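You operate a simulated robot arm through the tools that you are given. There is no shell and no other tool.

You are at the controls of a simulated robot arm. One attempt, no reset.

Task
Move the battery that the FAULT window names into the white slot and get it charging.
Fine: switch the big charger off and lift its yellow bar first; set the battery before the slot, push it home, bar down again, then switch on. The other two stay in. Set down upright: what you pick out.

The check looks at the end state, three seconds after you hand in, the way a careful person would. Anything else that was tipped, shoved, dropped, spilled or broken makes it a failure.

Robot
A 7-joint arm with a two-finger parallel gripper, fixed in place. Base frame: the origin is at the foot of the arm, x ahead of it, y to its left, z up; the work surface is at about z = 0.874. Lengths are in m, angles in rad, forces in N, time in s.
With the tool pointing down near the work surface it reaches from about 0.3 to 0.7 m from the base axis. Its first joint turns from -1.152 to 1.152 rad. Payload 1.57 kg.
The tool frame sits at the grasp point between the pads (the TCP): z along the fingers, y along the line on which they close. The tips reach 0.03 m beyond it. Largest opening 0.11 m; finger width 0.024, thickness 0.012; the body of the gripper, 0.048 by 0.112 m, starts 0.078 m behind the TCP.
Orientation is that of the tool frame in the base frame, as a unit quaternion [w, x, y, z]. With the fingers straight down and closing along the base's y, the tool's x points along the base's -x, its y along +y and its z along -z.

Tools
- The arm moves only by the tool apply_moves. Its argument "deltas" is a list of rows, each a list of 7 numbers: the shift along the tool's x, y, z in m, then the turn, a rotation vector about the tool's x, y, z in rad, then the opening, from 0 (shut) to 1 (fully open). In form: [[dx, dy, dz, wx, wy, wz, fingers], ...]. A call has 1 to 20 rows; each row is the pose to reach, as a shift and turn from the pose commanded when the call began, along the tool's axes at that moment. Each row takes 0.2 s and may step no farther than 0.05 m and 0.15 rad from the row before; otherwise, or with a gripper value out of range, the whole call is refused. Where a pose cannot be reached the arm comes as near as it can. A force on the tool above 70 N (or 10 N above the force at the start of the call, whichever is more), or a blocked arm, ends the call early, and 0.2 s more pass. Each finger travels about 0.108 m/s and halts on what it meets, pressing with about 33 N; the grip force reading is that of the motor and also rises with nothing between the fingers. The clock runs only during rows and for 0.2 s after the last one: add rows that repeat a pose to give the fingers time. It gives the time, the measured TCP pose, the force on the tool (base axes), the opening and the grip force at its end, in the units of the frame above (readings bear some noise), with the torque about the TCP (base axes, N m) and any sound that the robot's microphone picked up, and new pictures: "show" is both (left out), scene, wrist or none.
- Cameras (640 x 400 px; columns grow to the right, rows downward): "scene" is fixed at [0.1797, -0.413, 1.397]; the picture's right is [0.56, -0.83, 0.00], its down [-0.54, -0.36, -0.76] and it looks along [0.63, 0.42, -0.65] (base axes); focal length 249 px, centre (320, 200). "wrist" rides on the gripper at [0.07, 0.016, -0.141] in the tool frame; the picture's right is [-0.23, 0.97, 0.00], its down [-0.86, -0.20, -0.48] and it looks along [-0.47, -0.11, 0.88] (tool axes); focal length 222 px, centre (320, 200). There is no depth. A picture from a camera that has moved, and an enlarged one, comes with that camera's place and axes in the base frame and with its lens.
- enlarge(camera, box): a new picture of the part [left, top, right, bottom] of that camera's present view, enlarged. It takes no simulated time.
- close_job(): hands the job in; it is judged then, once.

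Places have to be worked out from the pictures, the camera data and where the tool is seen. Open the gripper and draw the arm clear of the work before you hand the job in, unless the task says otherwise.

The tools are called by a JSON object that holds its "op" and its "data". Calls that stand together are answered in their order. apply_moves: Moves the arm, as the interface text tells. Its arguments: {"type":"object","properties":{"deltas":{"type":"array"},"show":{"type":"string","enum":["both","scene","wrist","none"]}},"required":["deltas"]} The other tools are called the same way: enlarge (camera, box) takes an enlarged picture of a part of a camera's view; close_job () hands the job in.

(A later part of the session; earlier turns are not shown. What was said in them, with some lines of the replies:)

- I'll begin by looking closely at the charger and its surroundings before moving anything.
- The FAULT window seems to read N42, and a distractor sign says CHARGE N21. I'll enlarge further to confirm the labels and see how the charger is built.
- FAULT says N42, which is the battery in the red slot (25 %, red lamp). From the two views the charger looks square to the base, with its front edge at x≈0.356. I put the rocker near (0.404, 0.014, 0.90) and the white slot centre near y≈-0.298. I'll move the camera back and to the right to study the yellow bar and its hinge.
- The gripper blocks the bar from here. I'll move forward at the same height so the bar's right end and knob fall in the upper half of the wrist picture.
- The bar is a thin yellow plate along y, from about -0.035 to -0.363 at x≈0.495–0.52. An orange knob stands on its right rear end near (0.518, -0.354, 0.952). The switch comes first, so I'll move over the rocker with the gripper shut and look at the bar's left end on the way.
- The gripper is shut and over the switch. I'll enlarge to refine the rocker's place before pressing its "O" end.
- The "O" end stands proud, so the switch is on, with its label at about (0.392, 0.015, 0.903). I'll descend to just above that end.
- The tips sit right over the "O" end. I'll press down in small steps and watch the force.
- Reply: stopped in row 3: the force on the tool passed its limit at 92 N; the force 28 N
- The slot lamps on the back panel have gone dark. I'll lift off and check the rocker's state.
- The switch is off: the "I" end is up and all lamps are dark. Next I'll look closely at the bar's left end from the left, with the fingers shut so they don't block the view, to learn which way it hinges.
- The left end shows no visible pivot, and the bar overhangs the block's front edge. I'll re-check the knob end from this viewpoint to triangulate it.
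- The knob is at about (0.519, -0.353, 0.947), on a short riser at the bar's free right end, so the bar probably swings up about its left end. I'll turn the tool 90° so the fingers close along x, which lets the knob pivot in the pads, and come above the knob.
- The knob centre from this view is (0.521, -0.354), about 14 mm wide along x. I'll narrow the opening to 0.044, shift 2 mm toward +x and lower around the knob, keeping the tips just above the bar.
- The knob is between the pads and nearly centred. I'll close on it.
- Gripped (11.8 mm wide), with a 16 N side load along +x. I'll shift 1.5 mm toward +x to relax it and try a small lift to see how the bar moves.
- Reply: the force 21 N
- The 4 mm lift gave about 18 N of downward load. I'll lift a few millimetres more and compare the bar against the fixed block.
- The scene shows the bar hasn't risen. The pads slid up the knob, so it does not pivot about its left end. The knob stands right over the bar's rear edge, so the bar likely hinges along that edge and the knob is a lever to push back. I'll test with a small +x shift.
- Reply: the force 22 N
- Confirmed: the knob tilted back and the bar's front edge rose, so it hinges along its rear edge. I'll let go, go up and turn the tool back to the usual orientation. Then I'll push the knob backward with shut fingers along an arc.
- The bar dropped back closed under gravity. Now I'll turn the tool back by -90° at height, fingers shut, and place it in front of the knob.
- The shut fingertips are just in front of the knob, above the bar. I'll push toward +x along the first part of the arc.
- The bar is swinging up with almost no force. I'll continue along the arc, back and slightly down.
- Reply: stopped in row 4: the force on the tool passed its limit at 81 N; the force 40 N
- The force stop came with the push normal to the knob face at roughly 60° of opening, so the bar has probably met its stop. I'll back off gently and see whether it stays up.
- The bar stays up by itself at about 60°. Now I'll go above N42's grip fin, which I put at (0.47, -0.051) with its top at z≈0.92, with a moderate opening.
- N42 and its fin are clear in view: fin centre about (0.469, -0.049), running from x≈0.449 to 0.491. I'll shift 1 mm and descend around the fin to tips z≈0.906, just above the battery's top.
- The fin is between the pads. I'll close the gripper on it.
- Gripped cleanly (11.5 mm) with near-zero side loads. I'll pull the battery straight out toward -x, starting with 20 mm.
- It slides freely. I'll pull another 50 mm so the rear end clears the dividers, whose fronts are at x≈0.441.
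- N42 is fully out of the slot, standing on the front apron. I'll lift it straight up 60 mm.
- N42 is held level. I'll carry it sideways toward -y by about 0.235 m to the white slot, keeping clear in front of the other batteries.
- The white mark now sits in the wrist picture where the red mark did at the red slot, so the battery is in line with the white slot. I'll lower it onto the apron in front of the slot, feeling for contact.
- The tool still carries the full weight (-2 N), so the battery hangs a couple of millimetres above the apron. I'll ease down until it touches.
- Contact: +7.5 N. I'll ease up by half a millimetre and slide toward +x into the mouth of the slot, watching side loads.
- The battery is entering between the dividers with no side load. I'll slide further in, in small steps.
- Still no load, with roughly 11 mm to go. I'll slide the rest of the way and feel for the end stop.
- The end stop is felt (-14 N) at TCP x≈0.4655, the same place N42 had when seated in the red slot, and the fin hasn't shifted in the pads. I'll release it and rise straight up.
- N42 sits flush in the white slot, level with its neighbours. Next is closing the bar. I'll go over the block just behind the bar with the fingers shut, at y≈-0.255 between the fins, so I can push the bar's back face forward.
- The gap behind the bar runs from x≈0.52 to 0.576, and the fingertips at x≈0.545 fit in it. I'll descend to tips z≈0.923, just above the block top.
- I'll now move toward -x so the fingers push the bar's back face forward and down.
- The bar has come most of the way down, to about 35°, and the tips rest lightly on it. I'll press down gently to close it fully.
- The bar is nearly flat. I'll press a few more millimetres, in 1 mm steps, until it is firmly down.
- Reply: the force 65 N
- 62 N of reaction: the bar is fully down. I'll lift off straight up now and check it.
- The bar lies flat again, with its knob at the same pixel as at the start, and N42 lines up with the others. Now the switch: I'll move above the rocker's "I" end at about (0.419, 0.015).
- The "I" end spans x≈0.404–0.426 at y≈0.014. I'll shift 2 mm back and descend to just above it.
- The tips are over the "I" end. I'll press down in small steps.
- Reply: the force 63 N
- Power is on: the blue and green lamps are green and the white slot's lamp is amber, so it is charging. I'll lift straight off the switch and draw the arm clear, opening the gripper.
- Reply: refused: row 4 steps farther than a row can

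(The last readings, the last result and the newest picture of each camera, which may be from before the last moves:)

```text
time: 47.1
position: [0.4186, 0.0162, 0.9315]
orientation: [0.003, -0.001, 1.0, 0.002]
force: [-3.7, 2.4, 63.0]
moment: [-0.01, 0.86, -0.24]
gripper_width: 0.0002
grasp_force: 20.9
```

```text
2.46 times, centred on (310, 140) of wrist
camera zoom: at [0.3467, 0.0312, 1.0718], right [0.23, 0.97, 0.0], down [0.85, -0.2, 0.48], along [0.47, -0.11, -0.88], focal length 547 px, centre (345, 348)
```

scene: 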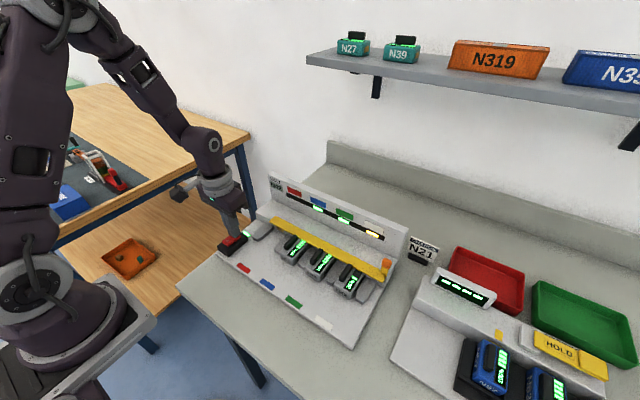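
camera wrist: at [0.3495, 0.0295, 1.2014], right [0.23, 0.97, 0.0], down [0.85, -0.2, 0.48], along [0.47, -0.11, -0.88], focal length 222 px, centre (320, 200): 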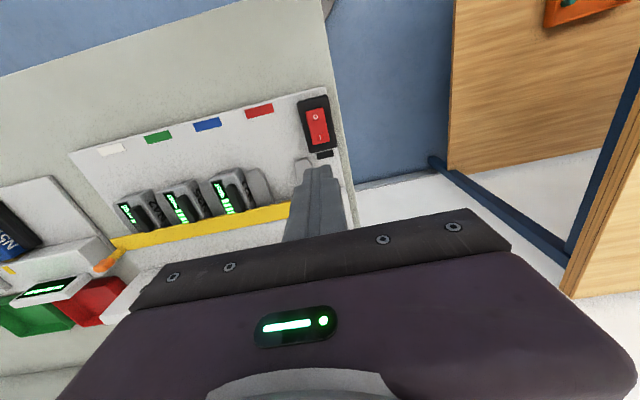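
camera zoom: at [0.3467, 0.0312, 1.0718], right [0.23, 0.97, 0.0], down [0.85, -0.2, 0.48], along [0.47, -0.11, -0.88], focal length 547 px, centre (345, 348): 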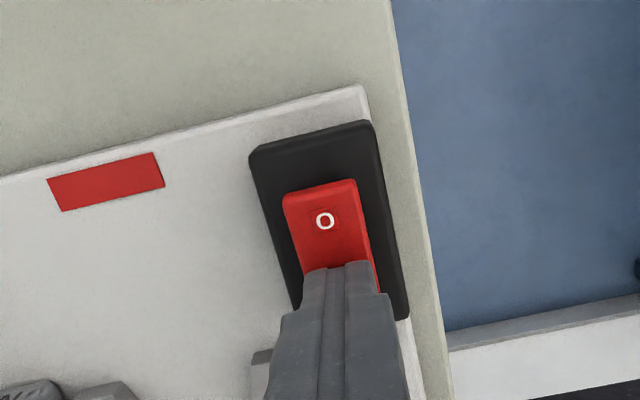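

The call was refused for one over-long step and nothing moved. I'll repeat the retreat with shorter steps.

{"op": "apply_moves", "data": {"deltas": [[0, 0, -0.01, 0, 0, 0, 0], [0, 0, -0.05, 0, 0, 0, 0], [0, 0, -0.09, 0, 0, 0, 0.3], [0.015, -0.015, -0.125, 0, 0, 0, 0.7], [0.03, -0.03, -0.16, 0, 0, 0, 1.0], [0.045, -0.045, -0.195, 0, 0, 0, 1.0], [0.05, -0.06, -0.225, 0, 0, 0, 1.0]], "show": "both"}}

{"op": "enlarge", "data": {"camera": "scene", "box": [200, 170, 420, 310]}}

{"op": "enlarge", "data": {"camera": "wrist", "box": [180, 60, 440, 220]}}

```text
time: 48.7
position: [0.3682, -0.0473, 1.1572]
orientation: [0.001, 0.0, 1.0, 0.002]
force: [-0.2, 0.3, -0.4]
moment: [0.03, 0.02, 0.0]
gripper_width: 0.11
grasp_force: 0.1
camera wrist: at [0.2973, -0.0311, 1.2979], right [0.23, 0.97, 0.0], down [0.85, -0.2, 0.48], along [0.47, -0.11, -0.88], focal length 222 px, centre (320, 200)
```

scene: 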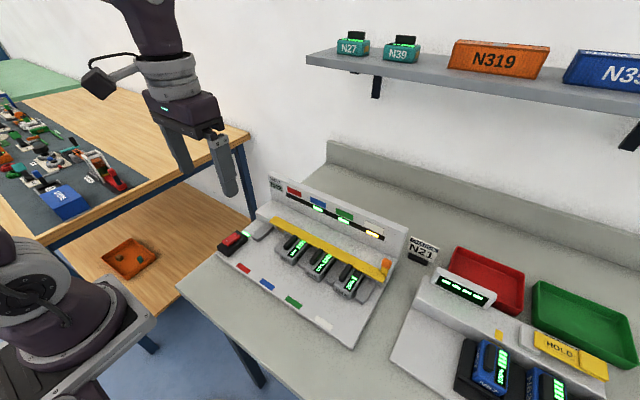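
wrist: 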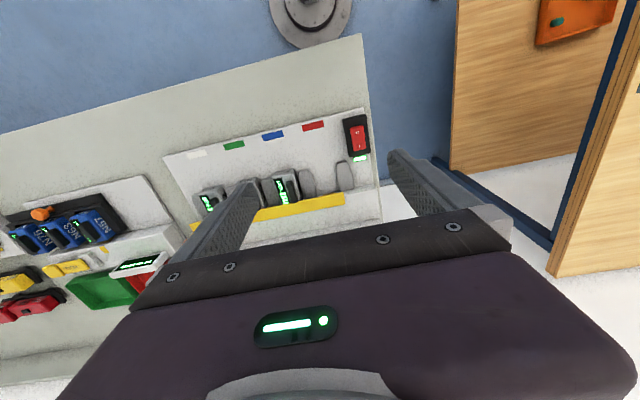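

```text
2.86 times, centred on (310, 240) of scene
camera zoom: at [0.1797, -0.413, 1.397], right [0.56, -0.83, 0.0], down [-0.54, -0.36, -0.76], along [0.63, 0.42, -0.65], focal length 712 px, centre (349, 86)
```

zoom: 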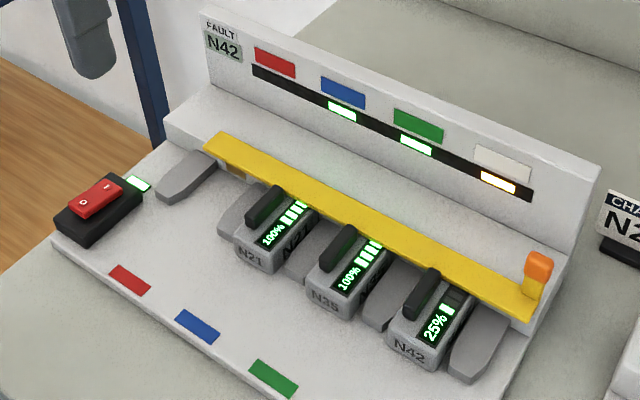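

```text
2.46 times, centred on (310, 140) of wrist
camera zoom: at [0.2973, -0.0311, 1.2979], right [0.23, 0.97, 0.0], down [0.85, -0.2, 0.48], along [0.47, -0.11, -0.88], focal length 547 px, centre (345, 348)
```

zoom: 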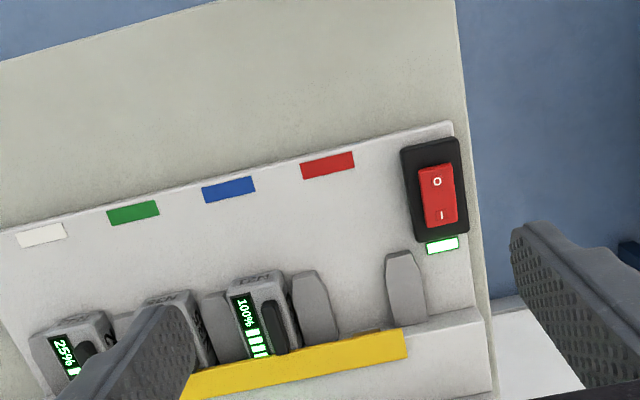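

The arm is clear and the gripper open. I'll check the white lamp, N42's seating and the bar up close before handing in.

{"op": "enlarge", "data": {"camera": "scene", "box": [330, 200, 410, 300]}}

{"op": "enlarge", "data": {"camera": "scene", "box": [260, 165, 330, 215]}}

{"op": "apply_moves", "data": {"deltas": [[0.01, -0.04, 0, 0, 0, 0, 1.0], [0.01, -0.08, 0, 0, 0, 0, 1.0], [0.01, -0.12, 0, 0, 0, 0, 1.0], [0.01, -0.16, 0, 0, 0, 0, 1.0], [-0.03, -0.18, 0, 0, 0, 0, 1.0], [-0.03, -0.18, 0, 0, 0, 0, 1.0]], "show": "both"}}

```text
4.00 times, centred on (370, 250) of scene
camera zoom: at [0.1797, -0.413, 1.397], right [0.56, -0.83, 0.0], down [-0.54, -0.36, -0.76], along [0.63, 0.42, -0.65], focal length 997 px, centre (120, 0)
```

zoom: 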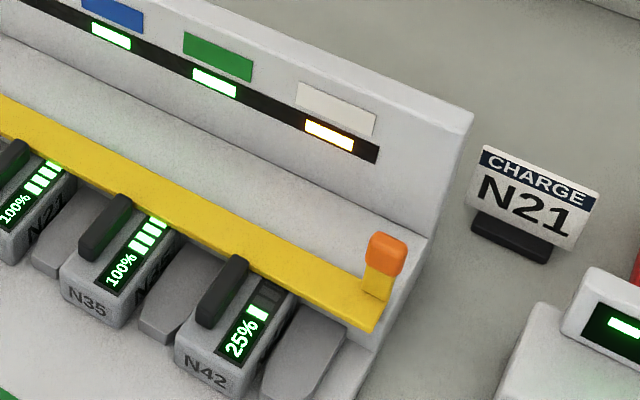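

```text
8.00 times, centred on (295, 190) of scene
camera zoom: at [0.1797, -0.413, 1.397], right [0.56, -0.83, 0.0], down [-0.54, -0.36, -0.76], along [0.63, 0.42, -0.65], focal length 1995 px, centre (520, 280)
```

zoom: 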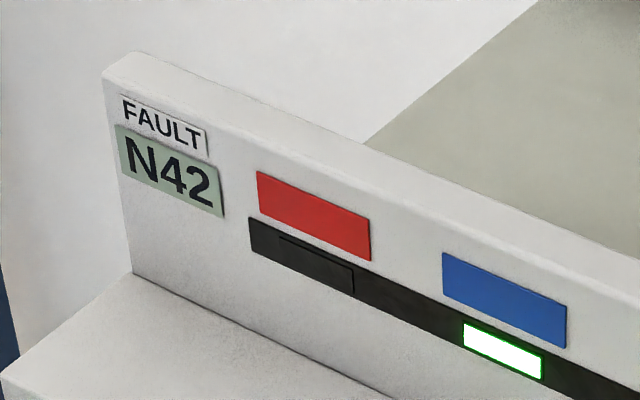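

```text
time: 50.1
position: [0.395, -0.2264, 1.1537]
orientation: [0.001, 0.001, 1.0, 0.001]
force: [-0.2, 0.5, -0.7]
moment: [0.0, 0.01, 0.0]
gripper_width: 0.11
grasp_force: 0.3
camera wrist: at [0.3236, -0.2098, 1.2941], right [0.23, 0.97, 0.0], down [0.85, -0.2, 0.48], along [0.47, -0.11, -0.88], focal length 222 px, centre (320, 200)
```

scene: 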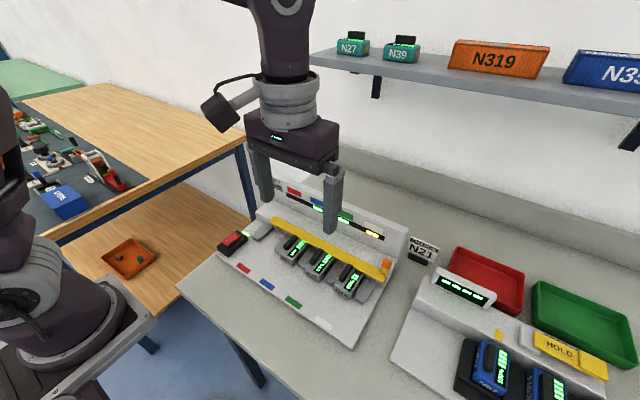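
wrist: 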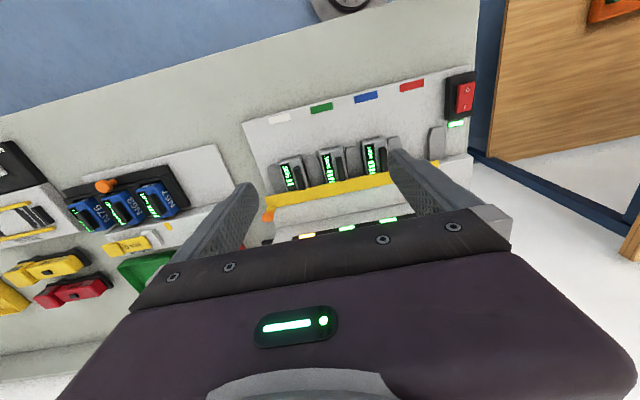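

The white lamp stays amber, and red is dark. I'll take one last close look at the bar and batteries from this viewpoint, then raise the arm well clear.

{"op": "enlarge", "data": {"camera": "wrist", "box": [240, 100, 420, 240]}}

{"op": "apply_moves", "data": {"deltas": [[0.02, 0.02, -0.03, 0, 0, 0, 1.0], [0.04, 0.04, -0.06, 0, 0, 0, 1.0], [0.06, 0.06, -0.08, 0, 0, 0, 1.0], [0.06, 0.06, -0.08, 0, 0, 0, 1.0]], "show": "both"}}

{"op": "enlarge", "data": {"camera": "scene", "box": [210, 160, 420, 350]}}

```text
2.86 times, centred on (330, 170) of wrist
camera zoom: at [0.3236, -0.2098, 1.2941], right [0.23, 0.97, 0.0], down [0.85, -0.2, 0.48], along [0.47, -0.11, -0.88], focal length 635 px, centre (291, 286)
```

zoom: 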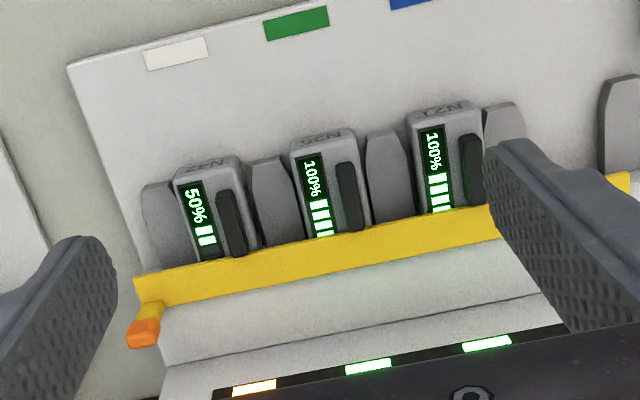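

```text
time: 51.1
position: [0.3368, -0.1648, 1.236]
orientation: [0.001, 0.0, 1.0, 0.0]
force: [-0.6, -0.1, 0.3]
moment: [0.0, -0.01, -0.01]
gripper_width: 0.1101
grasp_force: 0.0
camera wrist: at [0.2648, -0.1496, 1.3755], right [0.23, 0.97, 0.0], down [0.85, -0.2, 0.48], along [0.47, -0.11, -0.88], focal length 222 px, centre (320, 200)
```

scene: 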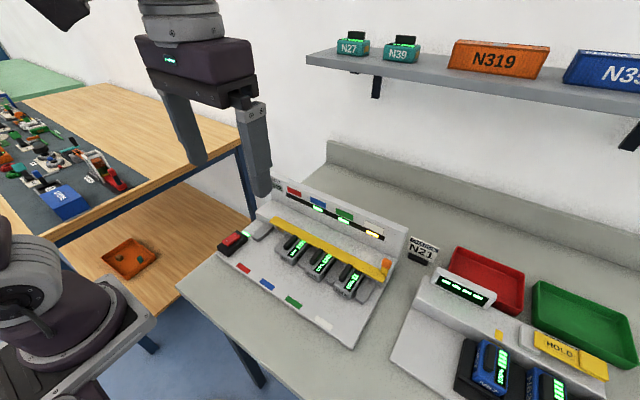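
wrist: 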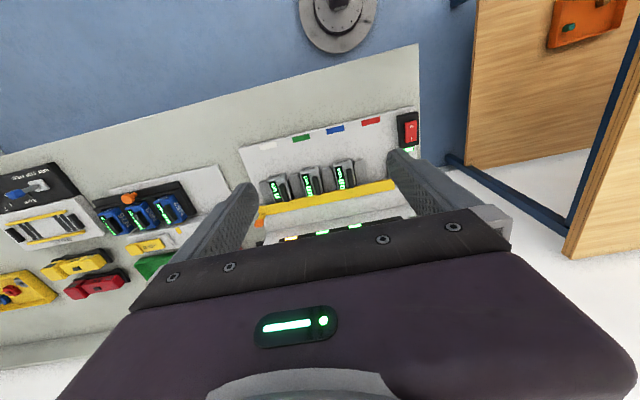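

```text
2.11 times, centred on (315, 255) of scene
camera zoom: at [0.1797, -0.413, 1.3971], right [0.56, -0.83, 0.0], down [-0.54, -0.36, -0.76], along [0.63, 0.42, -0.65], focal length 525 px, centre (330, 84)
```

zoom: 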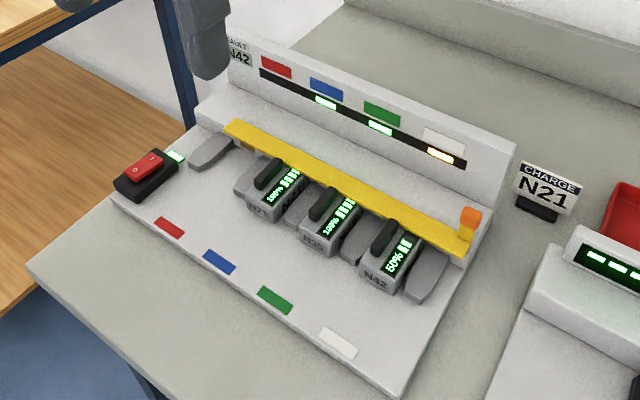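

N42's own display has risen from 25 % to 50 %, so it is charging in the white slot. The bar is down, the switch is on, N21 and N35 are still in their slots, and the arm is clear with the gripper open. I'll hand the job in.

{"op": "close_job", "data": {}}

```text
The job is handed in.
```

N42, the battery the FAULT window names, is now in the white slot and charging. Its display went from 25 % to 50 % after I switched the charger back on, and the white slot's lamp is amber.

- **Steps:** I switched the charger off and lifted the bar. Then I slid N42 out of the red slot, set it upright in front of the white slot and pushed it in until it met the stop. After that I closed the bar firmly and switched back on.
- **Other batteries:** N21 and N35 stayed in their slots and still show 100 % with green lamps. I ignored the separate "CHARGE N21" sign because you asked for the battery in the FAULT window.
- **Bar:** my first try at lifting it straight up by the knob didn't work, because it hinges along its rear edge. I opened it by pushing the knob back instead; it closed flat, with the knob back where it started.
- **End state:** the FAULT window still read N42 when I last looked at it closely. I saw nothing tipped or knocked over, and the arm is clear of the work with the gripper open.
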